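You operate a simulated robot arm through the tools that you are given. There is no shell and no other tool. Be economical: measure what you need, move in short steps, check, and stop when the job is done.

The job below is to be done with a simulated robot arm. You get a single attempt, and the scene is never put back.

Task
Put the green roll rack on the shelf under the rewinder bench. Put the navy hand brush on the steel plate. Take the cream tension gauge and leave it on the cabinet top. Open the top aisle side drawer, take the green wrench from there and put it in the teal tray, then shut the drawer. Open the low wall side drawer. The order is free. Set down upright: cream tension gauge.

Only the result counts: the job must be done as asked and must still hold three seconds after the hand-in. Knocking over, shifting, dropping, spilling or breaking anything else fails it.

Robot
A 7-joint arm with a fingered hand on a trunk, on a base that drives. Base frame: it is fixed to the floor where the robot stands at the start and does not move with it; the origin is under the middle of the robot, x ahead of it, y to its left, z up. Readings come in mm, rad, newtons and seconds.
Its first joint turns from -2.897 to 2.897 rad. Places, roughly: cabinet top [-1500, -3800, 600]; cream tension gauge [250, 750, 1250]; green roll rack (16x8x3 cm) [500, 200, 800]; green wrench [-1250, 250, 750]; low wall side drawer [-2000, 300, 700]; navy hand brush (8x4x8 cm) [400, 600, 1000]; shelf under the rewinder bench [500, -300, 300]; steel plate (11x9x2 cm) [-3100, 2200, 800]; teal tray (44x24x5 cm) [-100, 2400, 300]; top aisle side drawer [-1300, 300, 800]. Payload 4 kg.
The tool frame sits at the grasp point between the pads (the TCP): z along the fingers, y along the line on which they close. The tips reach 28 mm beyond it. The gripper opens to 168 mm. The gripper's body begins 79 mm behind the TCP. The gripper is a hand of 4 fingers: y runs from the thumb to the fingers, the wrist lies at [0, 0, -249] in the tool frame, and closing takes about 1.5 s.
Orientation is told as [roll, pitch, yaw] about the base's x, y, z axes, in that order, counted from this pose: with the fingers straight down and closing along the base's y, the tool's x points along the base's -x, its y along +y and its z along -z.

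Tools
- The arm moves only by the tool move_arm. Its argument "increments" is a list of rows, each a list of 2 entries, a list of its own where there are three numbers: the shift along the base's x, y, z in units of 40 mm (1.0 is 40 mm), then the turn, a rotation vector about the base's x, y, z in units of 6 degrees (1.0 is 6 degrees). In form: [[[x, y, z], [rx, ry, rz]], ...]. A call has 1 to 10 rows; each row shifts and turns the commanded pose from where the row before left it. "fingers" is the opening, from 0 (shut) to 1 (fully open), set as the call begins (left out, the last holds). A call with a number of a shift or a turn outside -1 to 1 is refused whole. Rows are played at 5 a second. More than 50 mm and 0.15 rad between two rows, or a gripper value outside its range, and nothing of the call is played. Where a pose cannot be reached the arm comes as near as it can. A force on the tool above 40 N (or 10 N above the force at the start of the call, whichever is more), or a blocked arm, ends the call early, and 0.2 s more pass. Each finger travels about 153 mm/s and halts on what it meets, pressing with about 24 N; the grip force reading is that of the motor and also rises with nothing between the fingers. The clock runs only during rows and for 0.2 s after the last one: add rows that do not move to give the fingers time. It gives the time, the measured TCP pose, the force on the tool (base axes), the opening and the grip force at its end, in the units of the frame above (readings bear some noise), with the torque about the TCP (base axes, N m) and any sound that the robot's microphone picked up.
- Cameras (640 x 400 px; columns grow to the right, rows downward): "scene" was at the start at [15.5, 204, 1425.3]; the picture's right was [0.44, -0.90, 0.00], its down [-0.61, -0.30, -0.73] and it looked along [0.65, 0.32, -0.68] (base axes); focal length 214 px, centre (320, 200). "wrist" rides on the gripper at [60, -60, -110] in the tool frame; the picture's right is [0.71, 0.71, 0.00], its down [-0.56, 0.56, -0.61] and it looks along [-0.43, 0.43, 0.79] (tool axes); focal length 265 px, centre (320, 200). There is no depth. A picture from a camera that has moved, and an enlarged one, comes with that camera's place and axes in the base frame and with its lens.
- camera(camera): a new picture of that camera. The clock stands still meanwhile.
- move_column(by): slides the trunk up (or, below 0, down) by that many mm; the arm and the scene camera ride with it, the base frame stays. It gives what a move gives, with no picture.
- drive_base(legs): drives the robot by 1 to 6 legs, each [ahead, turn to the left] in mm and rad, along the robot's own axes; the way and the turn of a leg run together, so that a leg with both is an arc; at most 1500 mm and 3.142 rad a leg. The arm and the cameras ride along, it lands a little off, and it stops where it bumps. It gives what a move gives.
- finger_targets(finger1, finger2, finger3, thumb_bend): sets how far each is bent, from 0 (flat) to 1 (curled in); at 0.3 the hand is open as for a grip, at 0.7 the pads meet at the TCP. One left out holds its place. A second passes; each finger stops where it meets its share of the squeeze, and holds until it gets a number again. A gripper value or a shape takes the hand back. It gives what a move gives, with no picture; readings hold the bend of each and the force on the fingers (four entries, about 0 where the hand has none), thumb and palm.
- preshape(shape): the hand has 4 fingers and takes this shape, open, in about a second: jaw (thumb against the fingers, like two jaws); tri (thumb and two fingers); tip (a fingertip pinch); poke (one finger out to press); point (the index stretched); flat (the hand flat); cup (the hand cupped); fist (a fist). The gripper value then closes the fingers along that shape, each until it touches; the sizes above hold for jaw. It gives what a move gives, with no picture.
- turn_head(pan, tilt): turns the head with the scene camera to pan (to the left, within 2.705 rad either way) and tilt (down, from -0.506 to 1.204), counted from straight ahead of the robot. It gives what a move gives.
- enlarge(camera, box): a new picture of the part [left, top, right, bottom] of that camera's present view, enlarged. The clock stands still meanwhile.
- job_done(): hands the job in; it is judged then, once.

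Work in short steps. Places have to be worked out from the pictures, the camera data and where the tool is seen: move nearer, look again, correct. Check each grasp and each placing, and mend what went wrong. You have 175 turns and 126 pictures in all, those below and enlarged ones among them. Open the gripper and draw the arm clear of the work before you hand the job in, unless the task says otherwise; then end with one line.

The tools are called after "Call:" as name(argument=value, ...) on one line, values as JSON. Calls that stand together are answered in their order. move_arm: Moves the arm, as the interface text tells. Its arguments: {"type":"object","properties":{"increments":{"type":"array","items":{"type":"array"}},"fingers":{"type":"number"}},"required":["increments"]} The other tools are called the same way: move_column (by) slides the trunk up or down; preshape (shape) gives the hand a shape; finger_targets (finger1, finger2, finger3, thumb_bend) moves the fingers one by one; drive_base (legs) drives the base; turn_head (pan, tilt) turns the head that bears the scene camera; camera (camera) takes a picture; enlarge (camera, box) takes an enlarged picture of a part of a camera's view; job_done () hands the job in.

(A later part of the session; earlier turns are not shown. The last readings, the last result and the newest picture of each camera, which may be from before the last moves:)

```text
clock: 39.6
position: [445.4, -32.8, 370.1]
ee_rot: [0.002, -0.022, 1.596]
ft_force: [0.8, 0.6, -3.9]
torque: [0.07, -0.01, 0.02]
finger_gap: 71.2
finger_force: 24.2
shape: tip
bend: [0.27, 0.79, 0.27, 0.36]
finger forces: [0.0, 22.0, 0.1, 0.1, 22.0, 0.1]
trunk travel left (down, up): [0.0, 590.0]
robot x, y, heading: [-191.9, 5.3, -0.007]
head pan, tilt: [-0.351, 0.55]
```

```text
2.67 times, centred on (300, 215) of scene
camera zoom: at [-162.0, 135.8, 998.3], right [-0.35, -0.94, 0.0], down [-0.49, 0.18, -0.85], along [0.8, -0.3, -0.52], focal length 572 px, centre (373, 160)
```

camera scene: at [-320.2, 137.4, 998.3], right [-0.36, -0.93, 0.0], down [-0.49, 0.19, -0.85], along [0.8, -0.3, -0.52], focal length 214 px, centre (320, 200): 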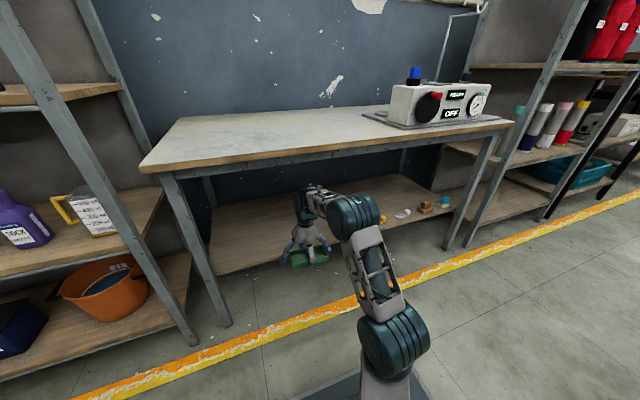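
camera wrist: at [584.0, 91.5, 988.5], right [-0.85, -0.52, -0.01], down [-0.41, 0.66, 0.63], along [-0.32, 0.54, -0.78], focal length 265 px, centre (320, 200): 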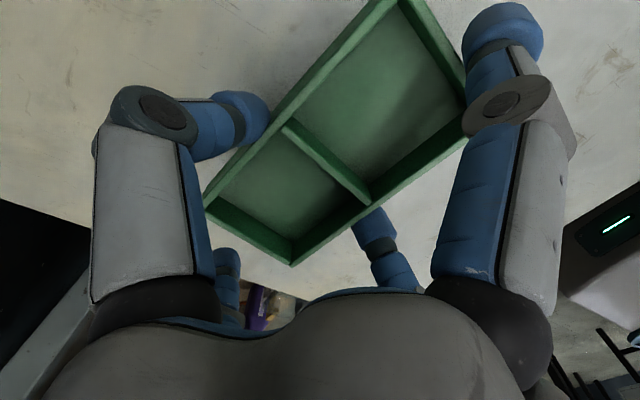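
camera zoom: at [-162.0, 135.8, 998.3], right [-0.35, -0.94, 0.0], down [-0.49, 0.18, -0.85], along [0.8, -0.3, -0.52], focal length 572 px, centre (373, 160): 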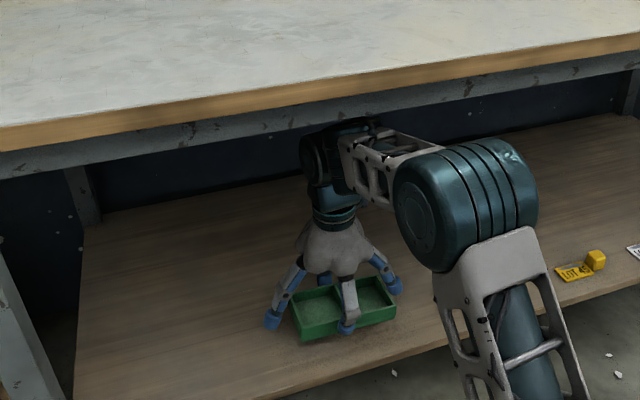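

Now the rack is over the shelf; I lower it in small rows until contact shows.

Call:
move_arm(increments=[[[0, 0, -0.12], [0, 0, 0]], [[0, 0, -0.12], [0, 0, 0]], [[0, 0, -0.12], [0, 0, 0]]])

Call:
move_arm(increments=[[[0, 0, -0.1], [0, 0, 0]], [[0, 0, -0.1], [0, 0, 0]]])

Call:
enlarge(camera="scene", box=[200, 140, 400, 290])

```text
clock: 40.4
position: [445.8, -33.0, 355.2]
ee_rot: [0.003, -0.022, 1.598]
ft_force: [-0.8, -0.1, -3.1]
torque: [0.0, 0.0, -0.01]
finger_gap: 71.3
finger_force: 24.2
shape: tip
bend: [0.27, 0.79, 0.27, 0.36]
finger forces: [0.0, 21.9, 0.0, 0.1, 22.0, 0.1]
trunk travel left (down, up): [0.0, 590.0]
robot x, y, heading: [-190.9, 4.5, -0.01]
head pan, tilt: [-0.351, 0.55]
```

```text
clock: 41.0
position: [447.1, -34.1, 348.5]
ee_rot: [0.001, -0.022, 1.597]
ft_force: [-0.6, -0.8, -4.1]
torque: [0.02, -0.01, -0.01]
finger_gap: 71.2
finger_force: 24.1
shape: tip
bend: [0.27, 0.79, 0.27, 0.36]
finger forces: [0.0, 22.0, 0.1, 0.0, 22.0, 0.0]
trunk travel left (down, up): [0.0, 590.0]
robot x, y, heading: [-188.0, -1.4, -0.006]
head pan, tilt: [-0.351, 0.55]
```

```text
2.67 times, centred on (300, 215) of scene
camera zoom: at [-162.0, 135.7, 998.3], right [-0.35, -0.94, 0.0], down [-0.49, 0.18, -0.85], along [0.8, -0.3, -0.52], focal length 572 px, centre (373, 160)
```

zoom: 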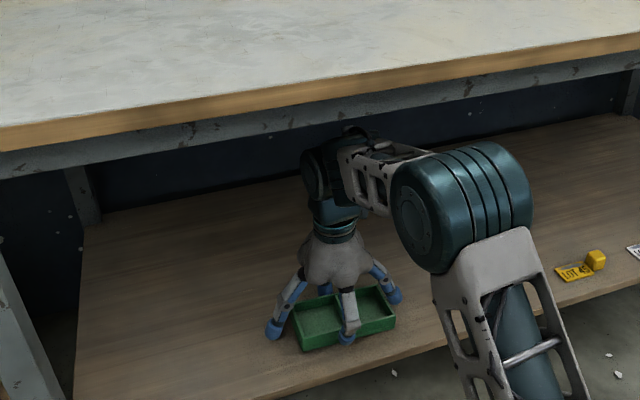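

Not touching yet; I continue down in 4 mm rows.

Call:
move_arm(increments=[[[0, 0, -0.1], [0, 0, 0]], [[0, 0, -0.1], [0, 0, 0]]])

Call:
move_arm(increments=[[[0, 0, -0.1], [0, 0, 0]], [[0, 0, -0.1], [0, 0, 0]]])

```text
clock: 41.6
position: [445.3, -33.4, 342.0]
ee_rot: [0.003, -0.022, 1.598]
ft_force: [-1.3, 0.4, -2.4]
torque: [-0.05, -0.02, 0.0]
finger_gap: 71.2
finger_force: 24.2
shape: tip
bend: [0.27, 0.79, 0.27, 0.36]
finger forces: [0.8, 22.0, 0.0, 0.0, 22.1, 0.0]
trunk travel left (down, up): [0.0, 590.0]
robot x, y, heading: [-189.6, 6.3, -0.005]
head pan, tilt: [-0.351, 0.55]
```

```text
clock: 42.2
position: [447.8, -33.4, 335.8]
ee_rot: [-0.007, -0.021, 1.598]
ft_force: [-3.6, -0.7, 30.9]
torque: [-0.11, 0.13, -0.03]
finger_gap: 73.7
finger_force: 24.2
shape: tip
bend: [0.26, 0.8, 0.27, 0.36]
finger forces: [0.8, 29.8, 0.0, 0.0, 25.5, 0.0]
trunk travel left (down, up): [0.0, 590.0]
robot x, y, heading: [-189.5, 2.0, -0.009]
head pan, tilt: [-0.351, 0.55]
```

Contact at TCP≈338. I relieve the pressure by 4 mm, open, then rise a little.

Call:
move_arm(increments=[[[0, 0, 0.12], [0, 0, 0]]])

Call:
move_arm(increments=[[[0, 0, 0], [0, 0, 0]], [[0, 0, 0], [0, 0, 0]], [[0, 0, 0], [0, 0, 0]], [[0, 0, 0.2], [0, 0, 0]], [[0, 0, 0.2], [0, 0, 0]], [[0, 0, 0.2], [0, 0, 0]]], fingers=1)

Call:
enlarge(camera="scene", box=[200, 140, 400, 290])

```text
clock: 42.6
position: [445.9, -33.1, 337.4]
ee_rot: [-0.003, -0.023, 1.599]
ft_force: [3.6, 0.0, 12.1]
torque: [0.0, -0.26, 0.05]
finger_gap: 73.8
finger_force: 23.9
shape: tip
bend: [0.26, 0.8, 0.27, 0.35]
finger forces: [0.6, 23.5, 0.0, 0.0, 27.5, 0.0]
trunk travel left (down, up): [0.0, 590.0]
robot x, y, heading: [-189.3, 6.1, -0.011]
head pan, tilt: [-0.351, 0.55]
```

```text
clock: 44.0
position: [445.8, -33.7, 361.0]
ee_rot: [0.002, -0.024, 1.598]
ft_force: [0.2, 0.7, 0.3]
torque: [-0.04, -0.03, -0.03]
finger_gap: 167.9
finger_force: 0.2
shape: tip
bend: [0.11, 0.3, 0.11, 0.3]
finger forces: [0.1, 0.0, 0.0, 0.0, 0.0, 0.0]
trunk travel left (down, up): [0.0, 590.0]
robot x, y, heading: [-187.9, 4.0, -0.006]
head pan, tilt: [-0.351, 0.55]
```

```text
2.67 times, centred on (300, 215) of scene
camera zoom: at [-162.2, 135.8, 998.3], right [-0.35, -0.94, 0.0], down [-0.49, 0.18, -0.85], along [0.8, -0.3, -0.52], focal length 572 px, centre (373, 160)
```

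zoom: 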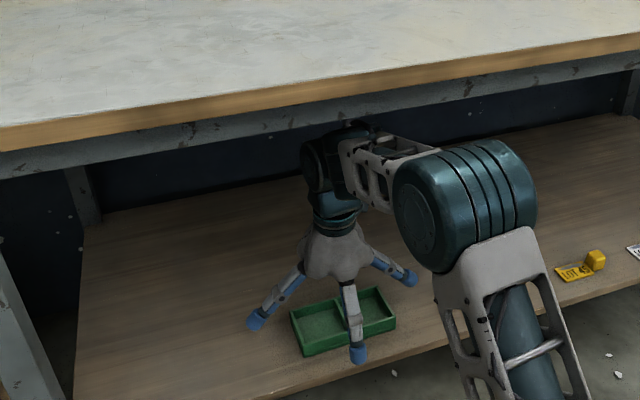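

Rack rests on the shelf. I flatten the thumb (far side) so it clears the rack, raise to ≈377, and drive back.

Call:
finger_targets(thumb_bend=0.0)

Call:
move_arm(increments=[[[0, 0, 0.2], [0, 0, 0]], [[0, 0, 0.2], [0, 0, 0]]])

Call:
enlarge(camera="scene", box=[200, 140, 400, 290])

Call:
camera(camera="wrist")

```text
clock: 45.0
position: [446.1, -34.4, 360.4]
ee_rot: [0.002, -0.022, 1.596]
ft_force: [-0.7, -0.5, -0.1]
torque: [0.0, -0.01, -0.01]
finger_gap: 161.6
finger_force: 0.0
shape: fingers
bend: [0.11, 0.3, 0.11, 0.0]
finger forces: [0.1, 0.0, 0.0, 0.1, 0.1, 0.0]
trunk travel left (down, up): [0.0, 590.0]
robot x, y, heading: [-189.3, 4.3, -0.008]
head pan, tilt: [-0.351, 0.55]
```

```text
clock: 45.6
position: [443.8, -32.7, 377.7]
ee_rot: [0.001, -0.023, 1.597]
ft_force: [-0.2, 0.5, 0.4]
torque: [0.01, -0.01, -0.03]
finger_gap: 161.8
finger_force: 0.0
shape: fingers
bend: [0.11, 0.3, 0.11, 0.0]
finger forces: [0.0, 0.0, 0.1, 0.1, 0.0, 0.1]
trunk travel left (down, up): [0.0, 590.0]
robot x, y, heading: [-187.7, 1.6, -0.011]
head pan, tilt: [-0.351, 0.55]
```

```text
2.67 times, centred on (300, 215) of scene
camera zoom: at [-162.2, 135.8, 998.3], right [-0.35, -0.94, 0.0], down [-0.49, 0.18, -0.85], along [0.8, -0.3, -0.52], focal length 572 px, centre (373, 160)
```

zoom: 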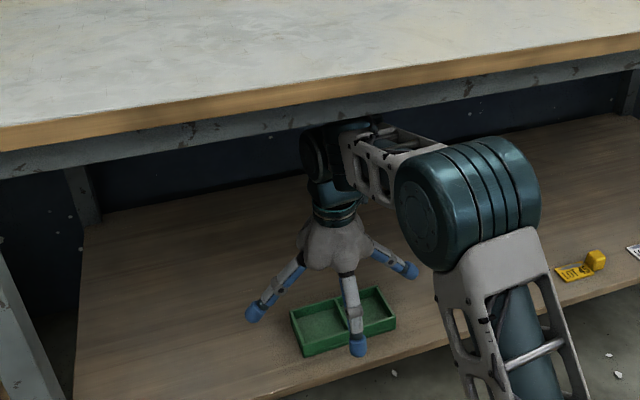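

```text
86 pictures are left
camera wrist: at [507.6, -94.0, 487.2], right [-0.69, -0.73, -0.01], down [-0.57, 0.53, 0.63], along [-0.45, 0.44, -0.78], focal length 265 px, centre (320, 200)
```

wrist: 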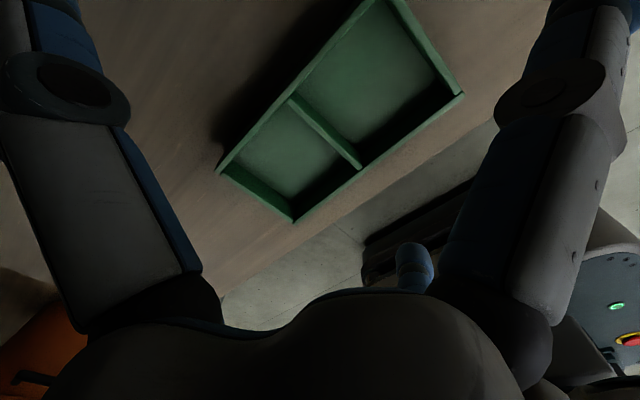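

The rack lies flat, fully on the shelf. I drive back in two steps.

Call:
drive_base(legs=[[-40, 0]])

Call:
drive_base(legs=[[-200, 0]])

Call:
camera(camera="scene")

```text
clock: 46.5
position: [402.9, -33.1, 378.2]
ee_rot: [0.0, -0.021, 1.598]
ft_force: [0.5, 0.2, 0.1]
torque: [-0.01, -0.02, 0.02]
finger_gap: 161.5
finger_force: 0.0
shape: fingers
bend: [0.11, 0.3, 0.11, 0.0]
finger forces: [0.0, 0.1, 0.0, 0.1, 0.0, 0.0]
trunk travel left (down, up): [0.0, 590.0]
robot x, y, heading: [-229.2, 0.2, -0.01]
head pan, tilt: [-0.351, 0.55]
```

```text
clock: 48.1
position: [208.4, -31.2, 377.4]
ee_rot: [0.001, -0.023, 1.598]
ft_force: [0.2, -1.0, 0.8]
torque: [0.0, 0.03, -0.02]
finger_gap: 161.2
finger_force: 0.1
shape: fingers
bend: [0.11, 0.3, 0.11, 0.0]
finger forces: [0.1, 0.1, 0.1, 0.1, 0.0, 0.0]
trunk travel left (down, up): [0.0, 590.0]
robot x, y, heading: [-429.7, 8.4, -0.007]
head pan, tilt: [-0.351, 0.55]
```

```text
85 pictures are left
camera scene: at [-398.5, 138.1, 998.3], right [-0.35, -0.94, 0.0], down [-0.49, 0.18, -0.85], along [0.8, -0.3, -0.52], focal length 214 px, centre (320, 200)
```

scene: 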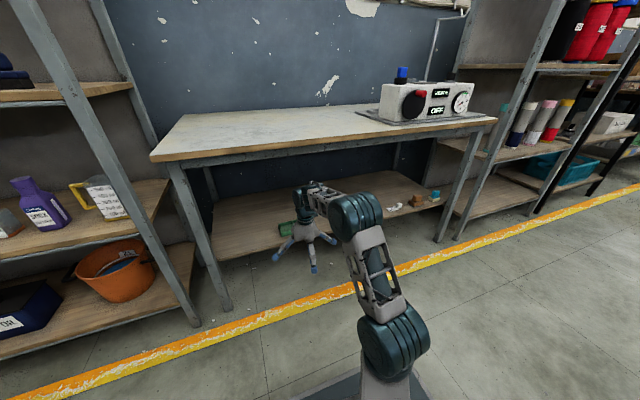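

Rack is placed. Next the brush: I retract the arm and unwind yaw, then drive over in front of the brush shelf.

Call:
move_arm(increments=[[[-0.6, 0, 0.3], [0, 0, -1]], [[-0.6, 0, 0.3], [0, 0, -1]], [[-0.6, 0, 0.3], [0, 0, -1]], [[-0.6, 0, 0.3], [0, 0, -1]], [[-0.6, 0, 0.3], [0, 0, -1]], [[-0.6, 0, 0], [0, 0, -1]], [[-0.6, 0, 0], [0, 0, -1]], [[-0.6, 0, 0], [0, 0, -1]], [[-0.6, 0, 0], [0, 0, -1]], [[-0.6, 0, 0], [0, 0, -1]]], fingers=1)

Call:
move_arm(increments=[[[0, 0, 0], [0, 0, -1]], [[0, 0, 0], [0, 0, -1]], [[0, 0, 0], [0, 0, -1]], [[0, 0, 0], [0, 0, -1]], [[0, 0, 0], [0, 0, -1]], [[0, 0, 0], [-0.2, 0, -0.2]]])

Call:
drive_base(legs=[[0, 1.571], [580, 0], [0, -1.571]])

Call:
move_column(by=400)

Call:
turn_head(pan=0.0, tilt=0.45)

Call:
camera(camera="scene")

```text
clock: 50.3
position: [-31.0, -32.3, 436.3]
ee_rot: [0.0, -0.021, 0.548]
ft_force: [0.7, -0.6, -0.3]
torque: [0.0, 0.02, 0.01]
finger_gap: 168.0
finger_force: 0.0
shape: tip
bend: [0.11, 0.3, 0.11, 0.3]
finger forces: [0.1, 0.1, 0.1, 0.0, 0.0, 0.0]
trunk travel left (down, up): [0.0, 590.0]
robot x, y, heading: [-427.3, 7.8, -0.013]
head pan, tilt: [-0.351, 0.55]
```

```text
clock: 51.7
position: [-31.6, -31.1, 437.4]
ee_rot: [-0.019, -0.021, 0.002]
ft_force: [0.0, 0.4, -0.4]
torque: [0.01, 0.0, -0.01]
finger_gap: 167.6
finger_force: 0.1
shape: tip
bend: [0.11, 0.3, 0.11, 0.3]
finger forces: [0.0, 0.0, 0.1, 0.0, 0.1, 0.0]
trunk travel left (down, up): [0.0, 590.0]
robot x, y, heading: [-426.4, 7.2, -0.01]
head pan, tilt: [-0.351, 0.55]
```

```text
clock: 62.5
position: [-32.9, 566.9, 438.1]
ee_rot: [-0.02, -0.022, 0.055]
ft_force: [-0.3, 0.3, -0.2]
torque: [-0.01, -0.02, -0.04]
finger_gap: 168.0
finger_force: 0.1
shape: tip
bend: [0.11, 0.3, 0.11, 0.3]
finger forces: [0.1, 0.0, 0.0, 0.0, 0.0, 0.0]
trunk travel left (down, up): [0.0, 590.0]
robot x, y, heading: [-432.6, 586.5, 0.044]
head pan, tilt: [-0.351, 0.55]
```

```text
clock: 66.4
position: [-32.9, 567.6, 837.0]
ee_rot: [-0.019, -0.023, 0.056]
ft_force: [-0.7, 0.2, -0.3]
torque: [-0.03, 0.0, 0.01]
finger_gap: 168.1
finger_force: 0.1
shape: tip
bend: [0.11, 0.3, 0.11, 0.3]
finger forces: [0.0, 0.0, 0.0, 0.0, 0.1, 0.0]
trunk travel left (down, up): [-400.0, 190.0]
robot x, y, heading: [-429.5, 584.1, 0.043]
head pan, tilt: [-0.351, 0.55]
```

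```text
clock: 67.2
position: [-32.3, 567.2, 838.6]
ee_rot: [-0.017, -0.023, 0.056]
ft_force: [-0.1, 0.5, -0.3]
torque: [-0.03, 0.02, 0.0]
finger_gap: 167.9
finger_force: 0.0
shape: tip
bend: [0.11, 0.3, 0.11, 0.3]
finger forces: [0.0, 0.1, 0.1, 0.1, 0.1, 0.1]
trunk travel left (down, up): [-400.0, 190.0]
robot x, y, heading: [-427.8, 585.1, 0.041]
head pan, tilt: [0.0, 0.45]
```

```text
84 pictures are left
camera scene: at [-401.5, 748.3, 1407.3], right [0.04, -1.0, 0.0], down [-0.44, -0.02, -0.9], along [0.9, 0.04, -0.44], focal length 214 px, centre (320, 200)
```

scene: 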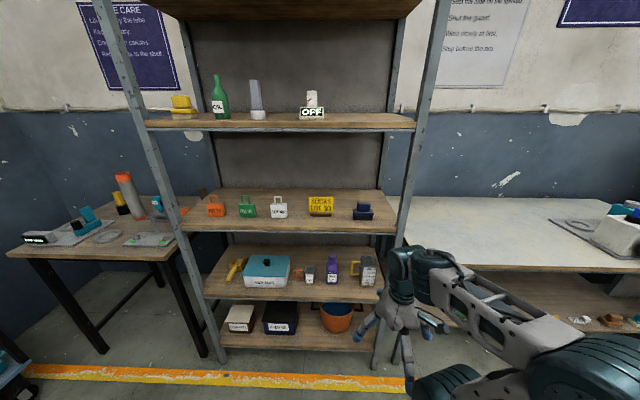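

Clear front view. I enlarge on the brush and the gauge.

Call:
enlarge(camera="scene", box=[290, 180, 430, 260])

Call:
enlarge(camera="scene", box=[200, 60, 420, 200])

```text
4.57 times, centred on (360, 220) of scene
camera zoom: at [-401.5, 748.3, 1407.3], right [0.04, -1.0, 0.0], down [-0.44, -0.02, -0.9], along [0.9, 0.04, -0.44], focal length 980 px, centre (137, 109)
```

zoom: 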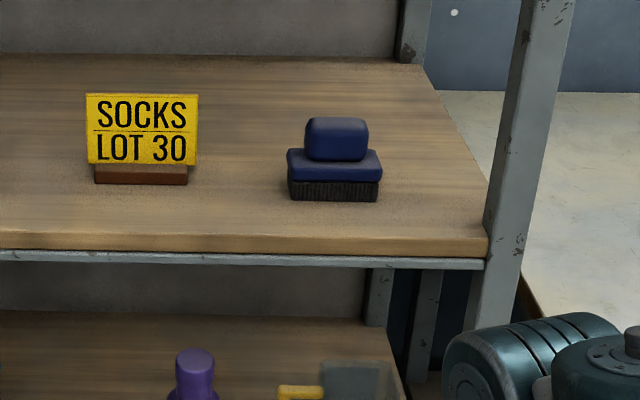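

```text
2.86 times, centred on (310, 130) of scene
camera zoom: at [-401.5, 748.3, 1407.3], right [0.04, -1.0, 0.0], down [-0.44, -0.02, -0.9], along [0.9, 0.04, -0.44], focal length 613 px, centre (349, 400)
```

zoom: 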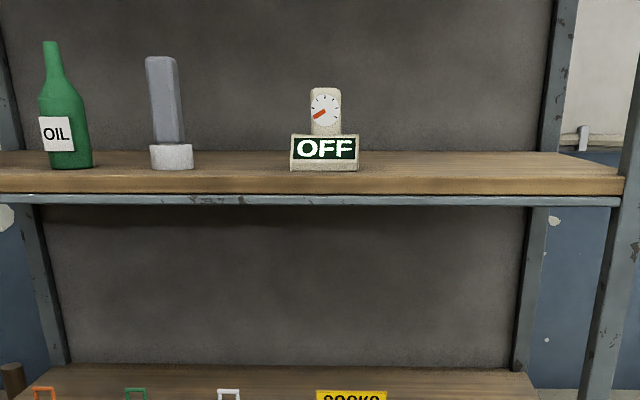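

Brush: bottom z≈965, front face x≈330, centre ≈(350,612), 80 mm wide along y; shelf edge x≈275; post inner edge y≈496. I raise the trunk, tilt the tool 45° forward outside the shelf, and look.

Call:
move_column(by=45)

Call:
move_arm(increments=[[[0, 0.15, 0.4], [0.2, -0.8, -0.5]], [[0, 0.15, 0.4], [0, -1, 0]], [[0, 0.15, 0.4], [0, -1, 0]], [[0, 0.15, 0.4], [0, -1, 0]], [[0, 0.15, 0.4], [0, -1, 0]], [[0, 0.15, 0.4], [0, -1, 0]], [[0, 0.1, 0.4], [0, -1, 0]], [[0, 0.1, 0.4], [0, -0.5, 0]], [[0, 0, 0.4], [0, 0, 0]], [[0, 0, 0.4], [0, 0, 0]]], fingers=0.75)

Call:
drive_base(legs=[[120, -0.04]])

Call:
camera(camera="scene")

Call:
camera(camera="wrist")

```text
clock: 68.1
position: [-33.0, 566.2, 882.4]
ee_rot: [-0.019, -0.022, 0.056]
ft_force: [0.6, 0.4, -0.4]
torque: [-0.02, 0.02, -0.02]
finger_gap: 167.9
finger_force: 0.1
shape: tip
bend: [0.11, 0.3, 0.11, 0.3]
finger forces: [0.0, 0.0, 0.0, 0.1, 0.1, 0.1]
trunk travel left (down, up): [-445.0, 145.0]
robot x, y, heading: [-429.9, 585.4, 0.038]
head pan, tilt: [0.0, 0.45]
```

```text
clock: 69.0
position: [-32.4, 588.8, 932.8]
ee_rot: [0.027, -0.329, -0.066]
ft_force: [0.1, 4.9, 0.3]
torque: [0.18, 0.04, -0.53]
finger_gap: 125.9
finger_force: 0.1
shape: tip
bend: [0.1, 0.24, 0.11, 0.24]
finger forces: [0.1, 0.0, 0.0, 0.0, 0.1, 0.1]
out of reach, approached as far as the arm can: row 4
trunk travel left (down, up): [-445.0, 145.0]
robot x, y, heading: [-425.7, 582.4, 0.043]
head pan, tilt: [0.0, 0.45]
stopped in row 4: the force on the tool passed its limit (the readings are from after the stop); the commanded pose is now the measured one
```

```text
clock: 70.2
position: [90.7, 575.4, 933.6]
ee_rot: [0.026, -0.328, -0.102]
ft_force: [-0.1, 0.0, -0.7]
torque: [-0.01, 0.02, -0.09]
finger_gap: 126.1
finger_force: 0.0
shape: tip
bend: [0.1, 0.24, 0.11, 0.24]
finger forces: [0.1, 0.0, 0.0, 0.0, 0.0, 0.1]
trunk travel left (down, up): [-445.0, 145.0]
robot x, y, heading: [-307.7, 587.1, -0.001]
head pan, tilt: [0.0, 0.45]
```

```text
81 pictures are left
camera scene: at [-272.5, 749.7, 1452.3], right [0.0, -1.0, 0.0], down [-0.44, 0.0, -0.9], along [0.9, 0.0, -0.44], focal length 214 px, centre (320, 200)
```

scene: 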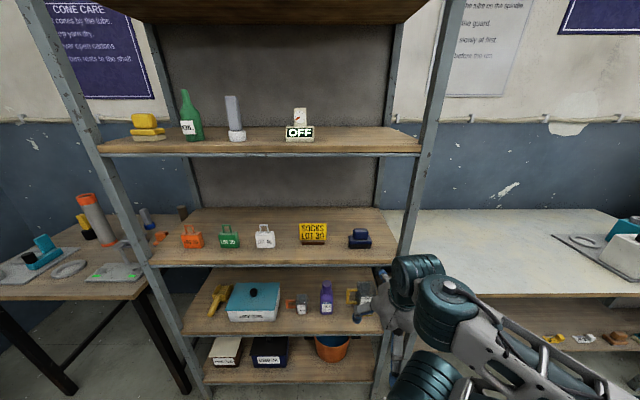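

```text
80 pictures are left
camera wrist: at [-6.1, 522.5, 1017.7], right [-0.6, 0.77, -0.21], down [0.38, 0.51, 0.78], along [0.7, 0.39, -0.6], focal length 265 px, centre (320, 200)
```

wrist: 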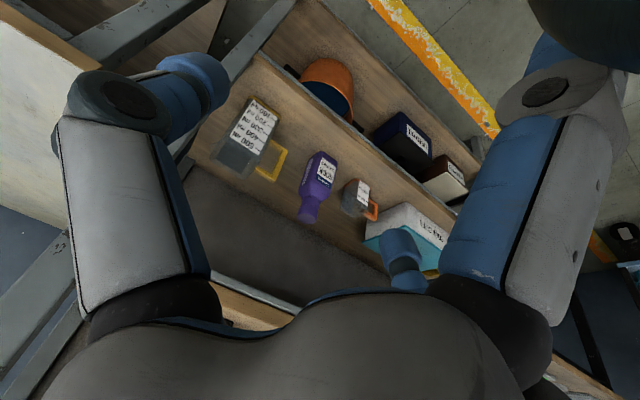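

The tilt hit a reach limit at short range. I extend forward while raising and finishing the tilt.

Call:
move_arm(increments=[[[0.5, 0.2, 0.5], [-0.2, 0, 0.9]], [[0.5, 0.2, 0.5], [0, -0.6, 0]], [[0.4, 0.2, 0.5], [0, -0.8, 0]], [[0.4, 0.2, 0.5], [0, -0.8, 0]], [[0.4, 0.1, 0.5], [0, -0.8, 0]], [[0.4, 0, 0.4], [0, -0.8, 0]], [[0.2, 0, 0.2], [0, -0.5, 0]]])

Call:
camera(camera="wrist")

Call:
camera(camera="scene")

```text
clock: 71.8
position: [203.6, 610.1, 1058.6]
ee_rot: [0.006, -0.78, -0.002]
ft_force: [0.1, 0.4, -0.2]
torque: [0.01, -0.02, -0.03]
finger_gap: 126.5
finger_force: 0.0
shape: tip
bend: [0.11, 0.24, 0.11, 0.24]
finger forces: [0.1, 0.0, 0.1, 0.0, 0.1, 0.1]
trunk travel left (down, up): [-445.0, 145.0]
robot x, y, heading: [-307.1, 585.8, 0.0]
head pan, tilt: [0.0, 0.45]
```

```text
79 pictures are left
camera wrist: at [84.7, 550.3, 1094.9], right [-0.5, 0.71, -0.49], down [-0.04, 0.55, 0.83], along [0.86, 0.44, -0.25], focal length 265 px, centre (320, 200)
```

wrist: 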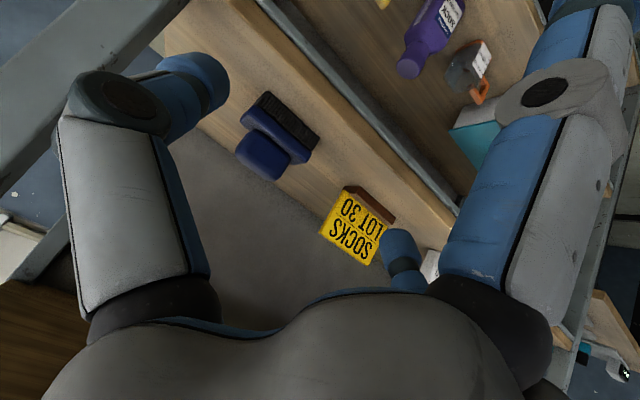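

```text
78 pictures are left
camera scene: at [-272.6, 749.8, 1452.4], right [0.0, -1.0, 0.0], down [-0.44, 0.0, -0.9], along [0.9, 0.0, -0.44], focal length 214 px, centre (320, 200)
```

scene: 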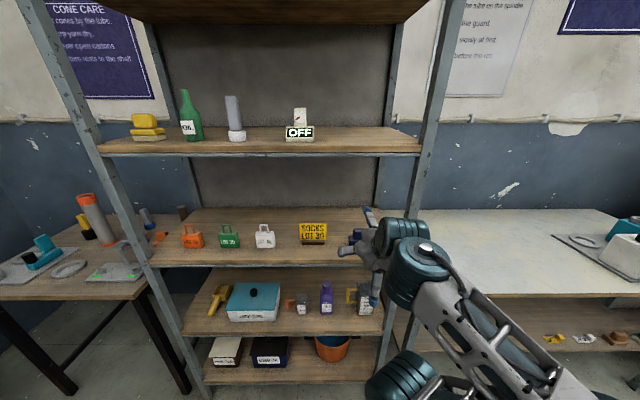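

Brush front face ≈x 345, centre y≈606. I'll ease the tilt to 30° (lower finger clears the shelf edge), flatten fingers 1/3, and approach.

Call:
finger_targets(finger1=0.0, finger2=0.24, finger3=0.0, thumb_bend=0.24)

Call:
move_arm(increments=[[[0.2, -0.02, 0], [0, 0.9, 0]], [[0.2, -0.02, 0], [0, 0.9, 0]], [[0.2, -0.02, 0], [0, 0.7, 0]], [[0.3, 0, -0.1], [0, 0, 0]], [[0.3, 0, -0.1], [0, 0, 0]], [[0.3, 0, -0.1], [0, 0, 0]], [[0.3, 0, -0.1], [0, 0, 0]]])

Call:
camera(camera="wrist")

Call:
enlarge(camera="scene", box=[290, 190, 450, 290])

```text
clock: 72.8
position: [203.0, 610.2, 1057.3]
ee_rot: [0.005, -0.778, -0.003]
ft_force: [-0.1, -0.1, 0.4]
torque: [0.0, -0.01, -0.01]
finger_gap: 147.8
finger_force: 0.0
shape: fingers
bend: [0.0, 0.24, 0.0, 0.24]
finger forces: [0.0, 0.0, 0.1, 0.0, 0.0, 0.0]
trunk travel left (down, up): [-445.0, 145.0]
robot x, y, heading: [-307.6, 585.9, -0.001]
head pan, tilt: [0.0, 0.45]
```

```text
clock: 74.4
position: [274.5, 607.6, 1040.2]
ee_rot: [0.006, -0.517, -0.002]
ft_force: [-0.5, 0.1, 1.0]
torque: [0.03, -0.02, 0.0]
finger_gap: 147.9
finger_force: 0.0
shape: fingers
bend: [0.0, 0.24, 0.0, 0.24]
finger forces: [0.0, 0.0, 0.0, 0.0, 0.0, 0.1]
trunk travel left (down, up): [-445.0, 145.0]
robot x, y, heading: [-302.4, 586.8, -0.002]
head pan, tilt: [0.0, 0.45]
```

```text
77 pictures are left
camera wrist: at [169.5, 546.7, 1106.4], right [-0.61, 0.71, -0.35], down [0.18, 0.55, 0.81], along [0.77, 0.44, -0.47], focal length 265 px, centre (320, 200)
```

wrist: 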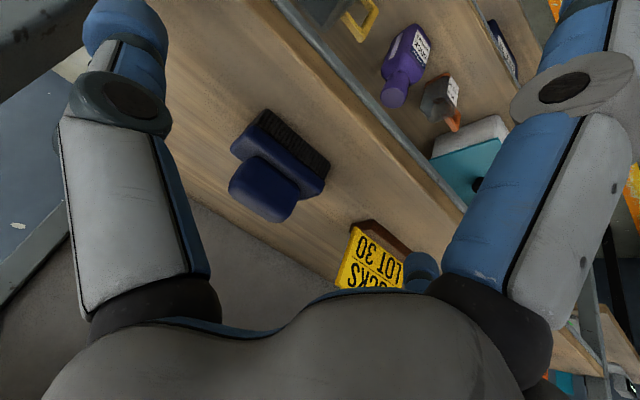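

```text
4.00 times, centred on (370, 240) of scene
camera zoom: at [-272.5, 749.8, 1452.3], right [0.0, -1.0, 0.0], down [-0.44, 0.0, -0.9], along [0.9, 0.0, -0.44], focal length 858 px, centre (120, 40)
```

zoom: 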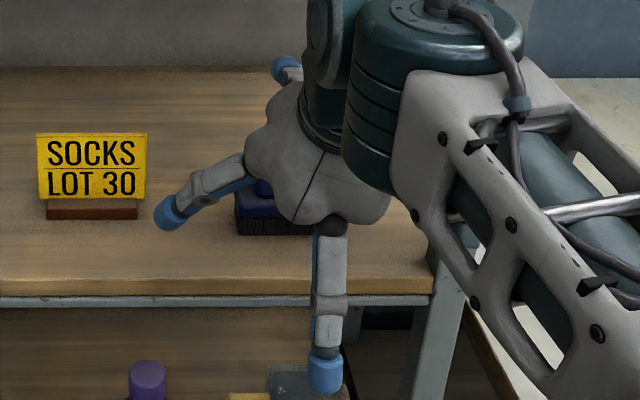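

Refined: shelf z≈953, brush centre ≈(373,610). I advance to TCP ≈(364,609,1001) in small rows.

Call:
move_arm(increments=[[[0.45, 0.01, -0.2], [0, 0, 0]], [[0.45, 0.01, -0.2], [0, 0, 0]], [[0.45, 0.01, -0.2], [0, 0, 0]], [[0.45, 0.01, -0.2], [0, 0, 0]], [[0.45, 0.0, -0.2], [0, 0, 0]]])

Call:
camera(camera="wrist")

Call:
enlarge(camera="scene", box=[290, 190, 450, 290])

```text
clock: 75.6
position: [362.9, 611.6, 1001.4]
ee_rot: [0.005, -0.515, -0.002]
ft_force: [0.8, -0.1, 0.4]
torque: [0.0, -0.01, 0.02]
finger_gap: 147.7
finger_force: 0.3
shape: fingers
bend: [0.0, 0.24, 0.0, 0.24]
finger forces: [0.0, 0.0, 0.0, 0.0, 0.0, 0.1]
trunk travel left (down, up): [-445.0, 145.0]
robot x, y, heading: [-305.8, 584.7, 0.0]
head pan, tilt: [0.0, 0.45]
```

```text
75 pictures are left
camera wrist: at [258.2, 551.0, 1067.7], right [-0.62, 0.71, -0.35], down [0.18, 0.55, 0.81], along [0.77, 0.44, -0.47], focal length 265 px, centre (320, 200)
```

wrist: 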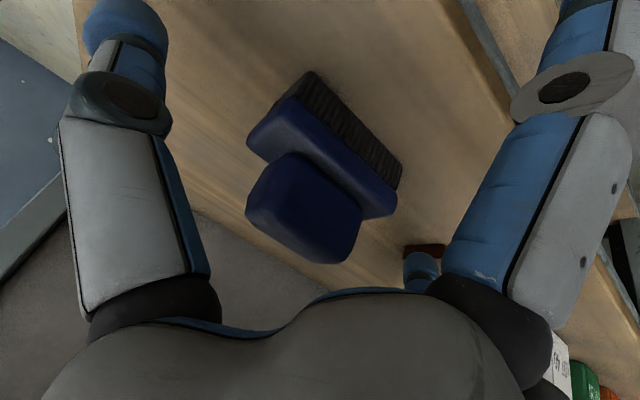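

```text
4.00 times, centred on (370, 240) of scene
camera zoom: at [-272.4, 749.8, 1452.3], right [0.0, -1.0, 0.0], down [-0.44, 0.0, -0.9], along [0.9, 0.0, -0.44], focal length 858 px, centre (120, 40)
```

zoom: 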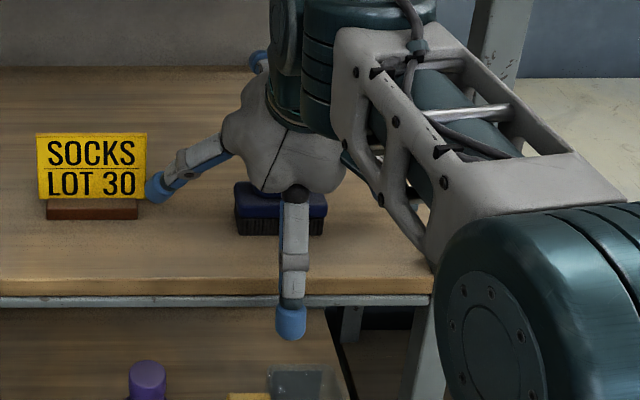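

Geometry agrees (brush centre ≈(370,609), base top ≈994). I close thumb and finger2 only.

Call:
finger_targets(finger2=0.75, thumb_bend=0.75)

Call:
camera(camera="wrist")

```text
clock: 76.6
position: [364.6, 611.8, 1001.9]
ee_rot: [0.004, -0.517, -0.001]
ft_force: [0.1, -0.1, -0.2]
torque: [0.02, -0.04, -0.02]
finger_gap: 116.4
finger_force: 18.2
shape: fingers
bend: [0.0, 0.43, 0.0, 0.62]
finger forces: [0.0, 18.2, 0.0, 0.1, 18.8, 0.1]
trunk travel left (down, up): [-445.0, 145.0]
robot x, y, heading: [-306.9, 585.8, 0.005]
head pan, tilt: [0.0, 0.45]
```

```text
73 pictures are left
camera wrist: at [257.9, 550.9, 1067.8], right [-0.62, 0.71, -0.35], down [0.18, 0.55, 0.81], along [0.77, 0.44, -0.47], focal length 265 px, centre (320, 200)
```

wrist: 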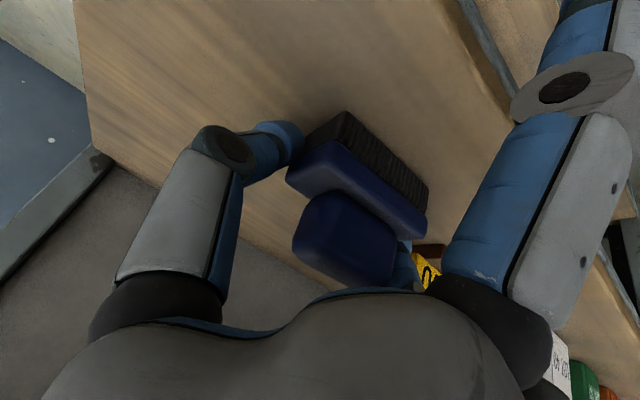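

Gripped with ~18 N each side. I lift and draw the brush out of the shelf.

Call:
move_arm(increments=[[[0, 0, 0.3], [0, 0, 0]], [[0, 0, 0.3], [0, 0, 0]], [[0, 0, 0.3], [0, 0, 0]]])

Call:
camera(camera="wrist")

```text
clock: 77.4
position: [364.0, 611.4, 1037.9]
ee_rot: [0.004, -0.517, -0.002]
ft_force: [0.1, -0.7, -0.4]
torque: [-0.03, 0.0, 0.0]
finger_gap: 116.6
finger_force: 18.3
shape: fingers
bend: [0.0, 0.43, 0.0, 0.62]
finger forces: [0.0, 18.1, 0.0, 0.0, 18.8, 0.0]
trunk travel left (down, up): [-445.0, 145.0]
robot x, y, heading: [-305.1, 586.0, -0.004]
head pan, tilt: [0.0, 0.45]
```

```text
72 pictures are left
camera wrist: at [259.0, 551.2, 1103.1], right [-0.62, 0.71, -0.35], down [0.18, 0.55, 0.81], along [0.77, 0.44, -0.47], focal length 265 px, centre (320, 200)
```

wrist: 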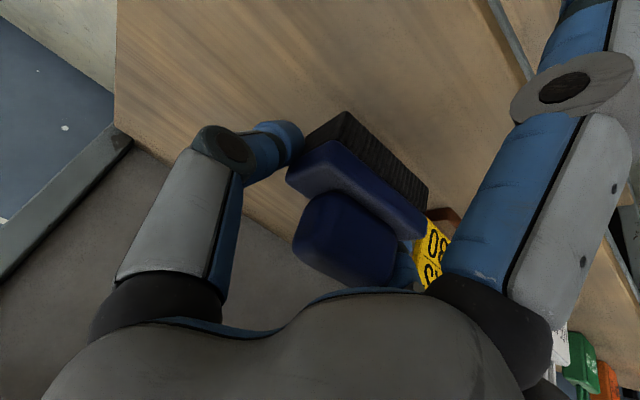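

The brush is held. I retract the arm, drive back, turn left and look towards the steel-plate bench to plan a route.

Call:
drive_base(legs=[[-250, 0]])

Call:
move_arm(increments=[[[-0.5, -0.05, 0.1], [0, 0, 0]], [[-0.5, -0.05, 0.1], [0, 0, 0]], [[-0.5, -0.05, 0.1], [0, 0, 0]], [[-0.5, -0.05, 0.1], [0, 0, 0]], [[-0.5, -0.05, 0.1], [0, 0, 0]], [[-0.5, -0.05, 0.1], [0, 0, 0]], [[-0.5, -0.05, 0.1], [0, 0, 0]], [[-0.5, -0.05, 0.1], [0, 0, 0]]])

Call:
drive_base(legs=[[0, 1.571]])

Call:
turn_head(pan=0.9, tilt=0.35)

Call:
camera(camera="scene")

```text
clock: 79.2
position: [114.4, 613.9, 1036.4]
ee_rot: [0.005, -0.517, 0.003]
ft_force: [-0.1, 0.7, -1.1]
torque: [-0.06, 0.0, 0.03]
finger_gap: 116.6
finger_force: 19.0
shape: fingers
bend: [0.0, 0.43, 0.0, 0.62]
finger forces: [0.0, 18.1, 0.0, 0.0, 18.8, 0.0]
trunk travel left (down, up): [-445.0, 145.0]
robot x, y, heading: [-555.5, 587.2, 0.008]
head pan, tilt: [0.0, 0.45]
```

```text
clock: 81.0
position: [-45.4, 596.3, 1067.7]
ee_rot: [0.004, -0.516, 0.004]
ft_force: [0.4, -0.5, 0.2]
torque: [-0.02, 0.01, 0.0]
finger_gap: 116.4
finger_force: 18.5
shape: fingers
bend: [0.0, 0.43, 0.0, 0.62]
finger forces: [0.0, 18.1, 0.0, 0.0, 18.8, 0.0]
trunk travel left (down, up): [-445.0, 145.0]
robot x, y, heading: [-559.7, 588.1, 0.009]
head pan, tilt: [0.0, 0.45]
```

```text
clock: 85.3
position: [-579.0, 1094.7, 1069.5]
ee_rot: [0.006, -0.517, 1.594]
ft_force: [-0.2, 1.1, -1.1]
torque: [-0.03, 0.01, -0.01]
finger_gap: 116.5
finger_force: 18.5
shape: fingers
bend: [0.0, 0.43, 0.0, 0.62]
finger forces: [0.0, 18.1, 0.0, 0.1, 18.8, 0.0]
trunk travel left (down, up): [-445.0, 145.0]
robot x, y, heading: [-557.7, 586.3, 1.599]
head pan, tilt: [0.0, 0.45]
```

```text
clock: 86.5
position: [-577.9, 1095.0, 1068.4]
ee_rot: [0.006, -0.517, 1.594]
ft_force: [-0.7, -0.6, -0.4]
torque: [0.0, -0.04, 0.03]
finger_gap: 116.6
finger_force: 18.4
shape: fingers
bend: [0.0, 0.43, 0.0, 0.62]
finger forces: [0.1, 18.3, 0.0, 0.1, 18.9, 0.0]
trunk travel left (down, up): [-445.0, 145.0]
robot x, y, heading: [-551.2, 584.8, 1.598]
head pan, tilt: [0.901, 0.351]
```

```text
71 pictures are left
camera scene: at [-790.0, 578.1, 1461.5], right [0.6, 0.8, 0.0], down [0.27, -0.21, -0.94], along [-0.75, 0.56, -0.34], focal length 214 px, centre (320, 200)
```

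scene: 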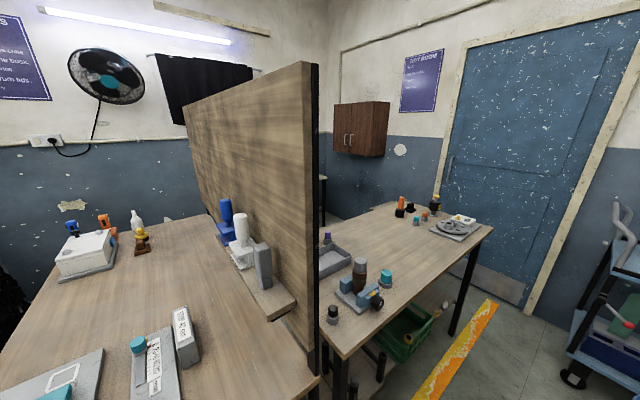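

The plate bench lies beyond the divider by the far wall; the gap near the door is too narrow, so I go round south of the drawer bench. I drive to about (-530,-280) and face west.

Call:
drive_base(legs=[[0, -1.571], [0, -1.571], [870, 0], [0, -1.571]])

Call:
turn_head(pan=-0.1, tilt=0.35)

Call:
camera(camera="scene")

```text
clock: 102.6
position: [-1080.2, -262.7, 1067.9]
ee_rot: [0.006, -0.516, 3.112]
ft_force: [-1.1, 0.2, -1.4]
torque: [0.03, 0.0, 0.02]
finger_gap: 116.1
finger_force: 18.6
shape: fingers
bend: [0.0, 0.43, 0.0, 0.62]
finger forces: [0.0, 18.3, 0.0, 0.1, 19.0, 0.0]
trunk travel left (down, up): [-445.0, 145.0]
robot x, y, heading: [-570.6, -267.6, 3.109]
head pan, tilt: [0.901, 0.351]
```

```text
clock: 103.8
position: [-1080.1, -262.4, 1068.1]
ee_rot: [0.006, -0.517, 3.113]
ft_force: [-0.1, 0.4, -1.4]
torque: [-0.02, 0.03, 0.0]
finger_gap: 116.2
finger_force: 18.2
shape: fingers
bend: [0.0, 0.43, 0.0, 0.62]
finger forces: [0.0, 18.1, 0.0, 0.1, 19.0, 0.0]
trunk travel left (down, up): [-445.0, 145.0]
robot x, y, heading: [-566.8, -272.6, 3.116]
head pan, tilt: [-0.099, 0.351]
```

```text
70 pictures are left
camera scene: at [-605.4, -419.6, 1461.6], right [0.13, 0.99, 0.0], down [0.34, -0.04, -0.94], along [-0.93, 0.12, -0.34], focal length 214 px, centre (320, 200)
```

scene: 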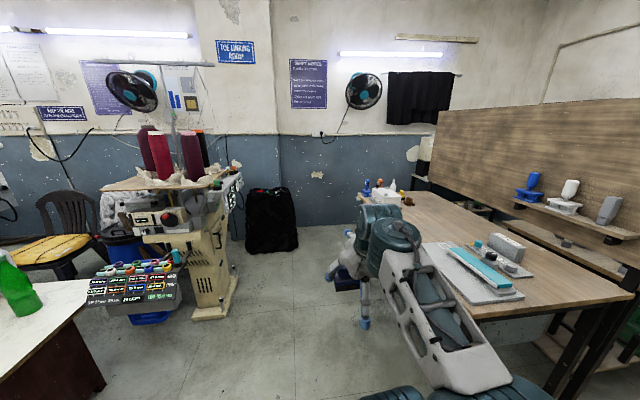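

Corridor is about 1.1 m wide. I drive west ~1750 mm and look north past the end of the drawer bench.

Call:
drive_base(legs=[[900, 0.03], [900, 0]])

Call:
turn_head(pan=-1.1, tilt=0.35)

Call:
camera(camera="scene")

```text
clock: 112.9
position: [-2880.9, -267.4, 1068.2]
ee_rot: [0.004, -0.516, -3.139]
ft_force: [0.4, 0.6, -0.8]
torque: [0.03, 0.0, 0.0]
finger_gap: 116.3
finger_force: 18.4
shape: fingers
bend: [0.0, 0.43, 0.0, 0.62]
finger forces: [0.0, 18.2, 0.1, 0.0, 19.1, 0.0]
trunk travel left (down, up): [-445.0, 145.0]
robot x, y, heading: [-2371.2, -258.4, -3.141]
head pan, tilt: [-0.099, 0.351]
```

```text
clock: 114.2
position: [-2881.1, -267.7, 1068.0]
ee_rot: [0.005, -0.517, -3.141]
ft_force: [-0.2, -0.1, -1.5]
torque: [0.0, -0.03, 0.02]
finger_gap: 116.4
finger_force: 18.7
shape: fingers
bend: [0.0, 0.43, 0.0, 0.62]
finger forces: [0.0, 18.1, 0.0, 0.0, 18.9, 0.0]
trunk travel left (down, up): [-445.0, 145.0]
robot x, y, heading: [-2373.1, -255.7, -3.139]
head pan, tilt: [-1.1, 0.351]
```

```text
69 pictures are left
camera scene: at [-2351.4, -336.2, 1461.6], right [0.89, 0.46, 0.0], down [0.16, -0.31, -0.94], along [-0.43, 0.83, -0.34], focal length 214 px, centre (320, 200)
```

scene: 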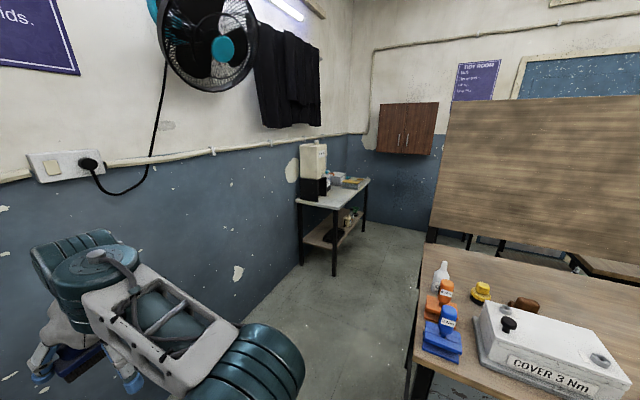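

The small table by the wall is the plate's. I enlarge it.

Call:
enlarge(camera="scene", box=[270, 120, 430, 290])

```text
2.35 times, centred on (350, 205) of scene
camera zoom: at [-2351.4, -336.2, 1461.6], right [0.89, 0.46, 0.0], down [0.16, -0.31, -0.94], along [-0.43, 0.83, -0.34], focal length 505 px, centre (249, 188)
```

zoom: 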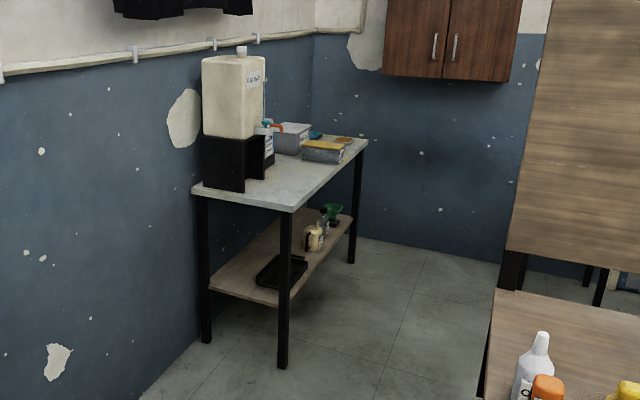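

Table spans x≈-3300…-2960, y≈1160…2120; I plan a lane at x≈-2640. I drive there and stop at y≈1450 for a look.

Call:
drive_base(legs=[[270, 0], [0, -1.571], [900, 0]])

Call:
turn_head(pan=0.3, tilt=0.5)

Call:
camera(camera="scene")

```text
clock: 115.8
position: [-3090.7, -270.9, 1069.0]
ee_rot: [0.003, -0.519, -3.136]
ft_force: [0.4, -0.2, 0.0]
torque: [0.04, 0.04, -0.04]
finger_gap: 116.2
finger_force: 18.7
shape: fingers
bend: [0.0, 0.43, 0.0, 0.62]
finger forces: [0.1, 18.3, 0.0, 0.0, 19.1, 0.0]
trunk travel left (down, up): [-445.0, 145.0]
robot x, y, heading: [-2584.0, -257.2, -3.133]
head pan, tilt: [-1.1, 0.351]
stopped in leg 1: the robot was blocked; the commanded pose is now the measured one
```

```text
clock: 117.4
position: [-3091.8, -269.6, 1068.4]
ee_rot: [0.002, -0.516, -3.135]
ft_force: [-0.1, 1.0, -0.9]
torque: [0.03, -0.02, 0.0]
finger_gap: 116.2
finger_force: 18.8
shape: fingers
bend: [0.0, 0.43, 0.0, 0.62]
finger forces: [0.0, 18.2, 0.0, 0.0, 19.1, 0.0]
trunk travel left (down, up): [-445.0, 145.0]
robot x, y, heading: [-2584.2, -259.6, -3.137]
head pan, tilt: [0.3, 0.499]
```

```text
67 pictures are left
camera scene: at [-2606.6, -447.3, 1447.9], right [-0.3, 0.95, 0.0], down [0.46, 0.14, -0.88], along [-0.84, -0.27, -0.48], focal length 214 px, centre (320, 200)
```

scene: 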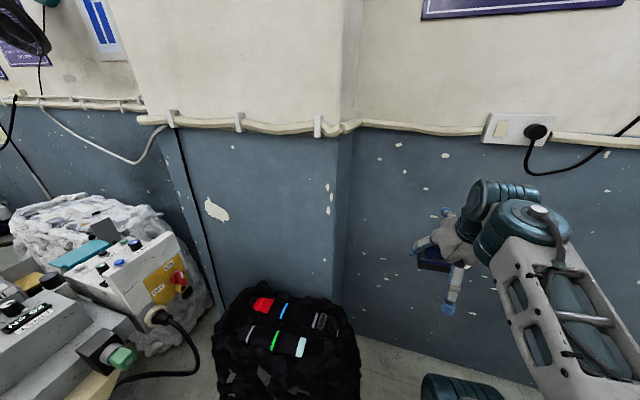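

A stretched finger touched the wall. I retract the arm 90 mm, move to x≈-2630, and turn north.

Call:
move_arm(increments=[[[0.5, 0, 0.1], [0, 0, 0]], [[0.5, 0, 0.1], [0, 0, 0]], [[0.5, 0, 0.1], [0, 0, 0]], [[0.5, 0, 0.1], [0, 0, 0]], [[0.3, 0, 0.1], [0, 0, 0]]])

Call:
drive_base(legs=[[45, 0], [0, -1.571], [900, 0]])

Call:
turn_head(pan=0.3, tilt=0.45)

Call:
camera(camera="scene")

```text
clock: 118.6
position: [-3001.1, -270.2, 1090.2]
ee_rot: [0.004, -0.516, -3.134]
ft_force: [0.0, 0.3, -1.1]
torque: [0.0, 0.03, -0.03]
finger_gap: 116.4
finger_force: 18.5
shape: fingers
bend: [0.0, 0.43, 0.0, 0.62]
finger forces: [0.1, 18.2, 0.1, 0.0, 19.0, 0.0]
trunk travel left (down, up): [-445.0, 145.0]
robot x, y, heading: [-2583.7, -260.5, -3.137]
head pan, tilt: [0.3, 0.499]
```

```text
clock: 119.8
position: [-3036.6, -271.0, 1091.0]
ee_rot: [0.005, -0.518, -3.132]
ft_force: [-0.6, 0.1, -1.1]
torque: [0.01, -0.03, -0.01]
finger_gap: 116.3
finger_force: 18.9
shape: fingers
bend: [0.0, 0.43, 0.0, 0.62]
finger forces: [0.1, 18.1, 0.0, 0.0, 19.1, 0.1]
trunk travel left (down, up): [-445.0, 145.0]
robot x, y, heading: [-2621.0, -257.8, -3.099]
head pan, tilt: [0.3, 0.499]
stopped in leg 2: the robot was blocked; the commanded pose is now the measured one
```

```text
clock: 120.4
position: [-3037.5, -270.2, 1091.1]
ee_rot: [0.004, -0.517, -3.131]
ft_force: [-0.2, -0.3, -2.6]
torque: [0.0, -0.03, -0.02]
finger_gap: 116.3
finger_force: 18.1
shape: fingers
bend: [0.0, 0.43, 0.0, 0.62]
finger forces: [0.1, 18.0, 0.1, 0.1, 19.0, 0.1]
trunk travel left (down, up): [-445.0, 145.0]
robot x, y, heading: [-2614.4, -260.3, -3.102]
head pan, tilt: [0.3, 0.45]
```

```text
66 pictures are left
camera scene: at [-2638.3, -448.5, 1452.3], right [-0.33, 0.94, 0.0], down [0.41, 0.14, -0.9], along [-0.85, -0.3, -0.44], focal length 214 px, centre (320, 200)
```

scene: 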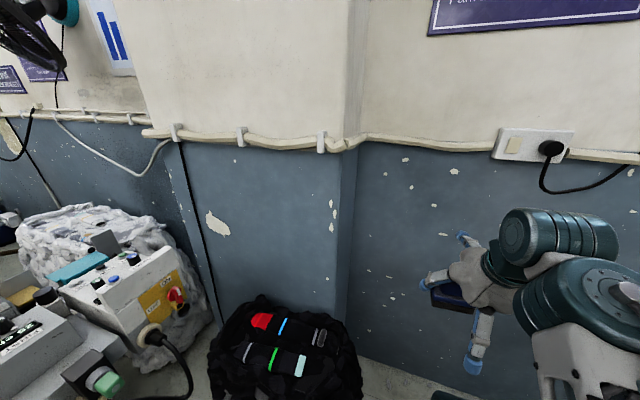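

Something blocks the base turn. I look down around the base.

Call:
turn_head(pan=0.5, tilt=1.1)

Call:
camera(camera="scene")

Call:
turn_head(pan=-1.5, tilt=0.9)

Call:
camera(camera="scene")

```text
clock: 121.4
position: [-3035.9, -270.8, 1090.4]
ee_rot: [0.002, -0.517, -3.131]
ft_force: [-0.9, -0.1, -1.0]
torque: [0.01, -0.01, 0.02]
finger_gap: 116.2
finger_force: 18.7
shape: fingers
bend: [0.0, 0.43, 0.0, 0.62]
finger forces: [0.0, 18.0, 0.0, 0.0, 19.1, 0.0]
trunk travel left (down, up): [-445.0, 145.0]
robot x, y, heading: [-2620.5, -258.1, -3.104]
head pan, tilt: [0.499, 1.1]
```

```text
65 pictures are left
camera scene: at [-2606.0, -450.3, 1400.2], right [-0.51, 0.86, 0.0], down [0.77, 0.45, -0.45], along [-0.39, -0.23, -0.89], focal length 214 px, centre (320, 200)
```

scene: 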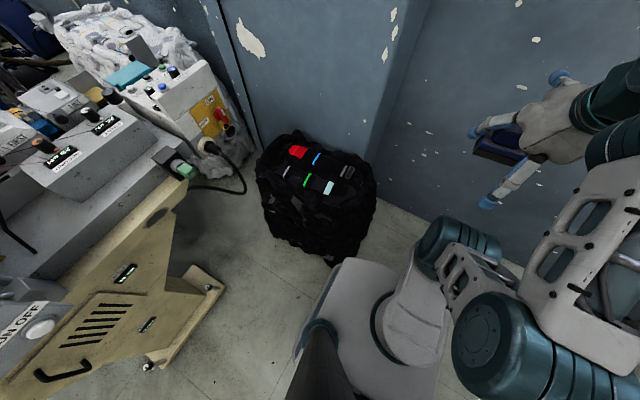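

```text
clock: 123.4
position: [-3037.1, -271.1, 1090.7]
ee_rot: [0.003, -0.516, -3.132]
ft_force: [0.1, -0.8, -0.2]
torque: [0.01, 0.03, 0.02]
finger_gap: 116.0
finger_force: 18.5
shape: fingers
bend: [0.0, 0.43, 0.0, 0.62]
finger forces: [0.1, 18.1, 0.1, 0.0, 19.1, 0.1]
trunk travel left (down, up): [-445.0, 145.0]
robot x, y, heading: [-2617.6, -255.9, -3.101]
head pan, tilt: [-1.499, 0.901]
```

```text
64 pictures are left
camera scene: at [-2559.8, -343.0, 1414.0], right [0.99, 0.11, 0.0], down [0.08, -0.78, -0.62], along [-0.07, 0.62, -0.78], focal length 214 px, centre (320, 200)
```

scene: 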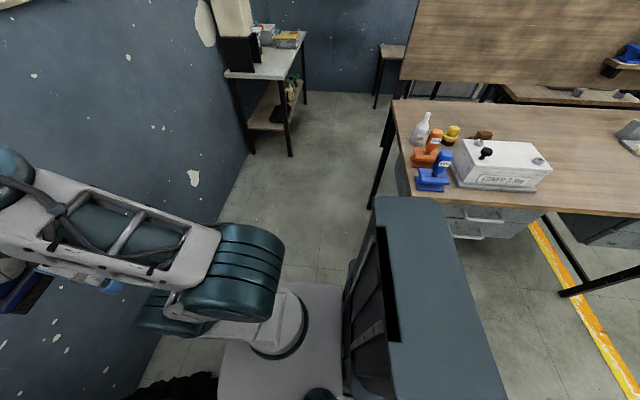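

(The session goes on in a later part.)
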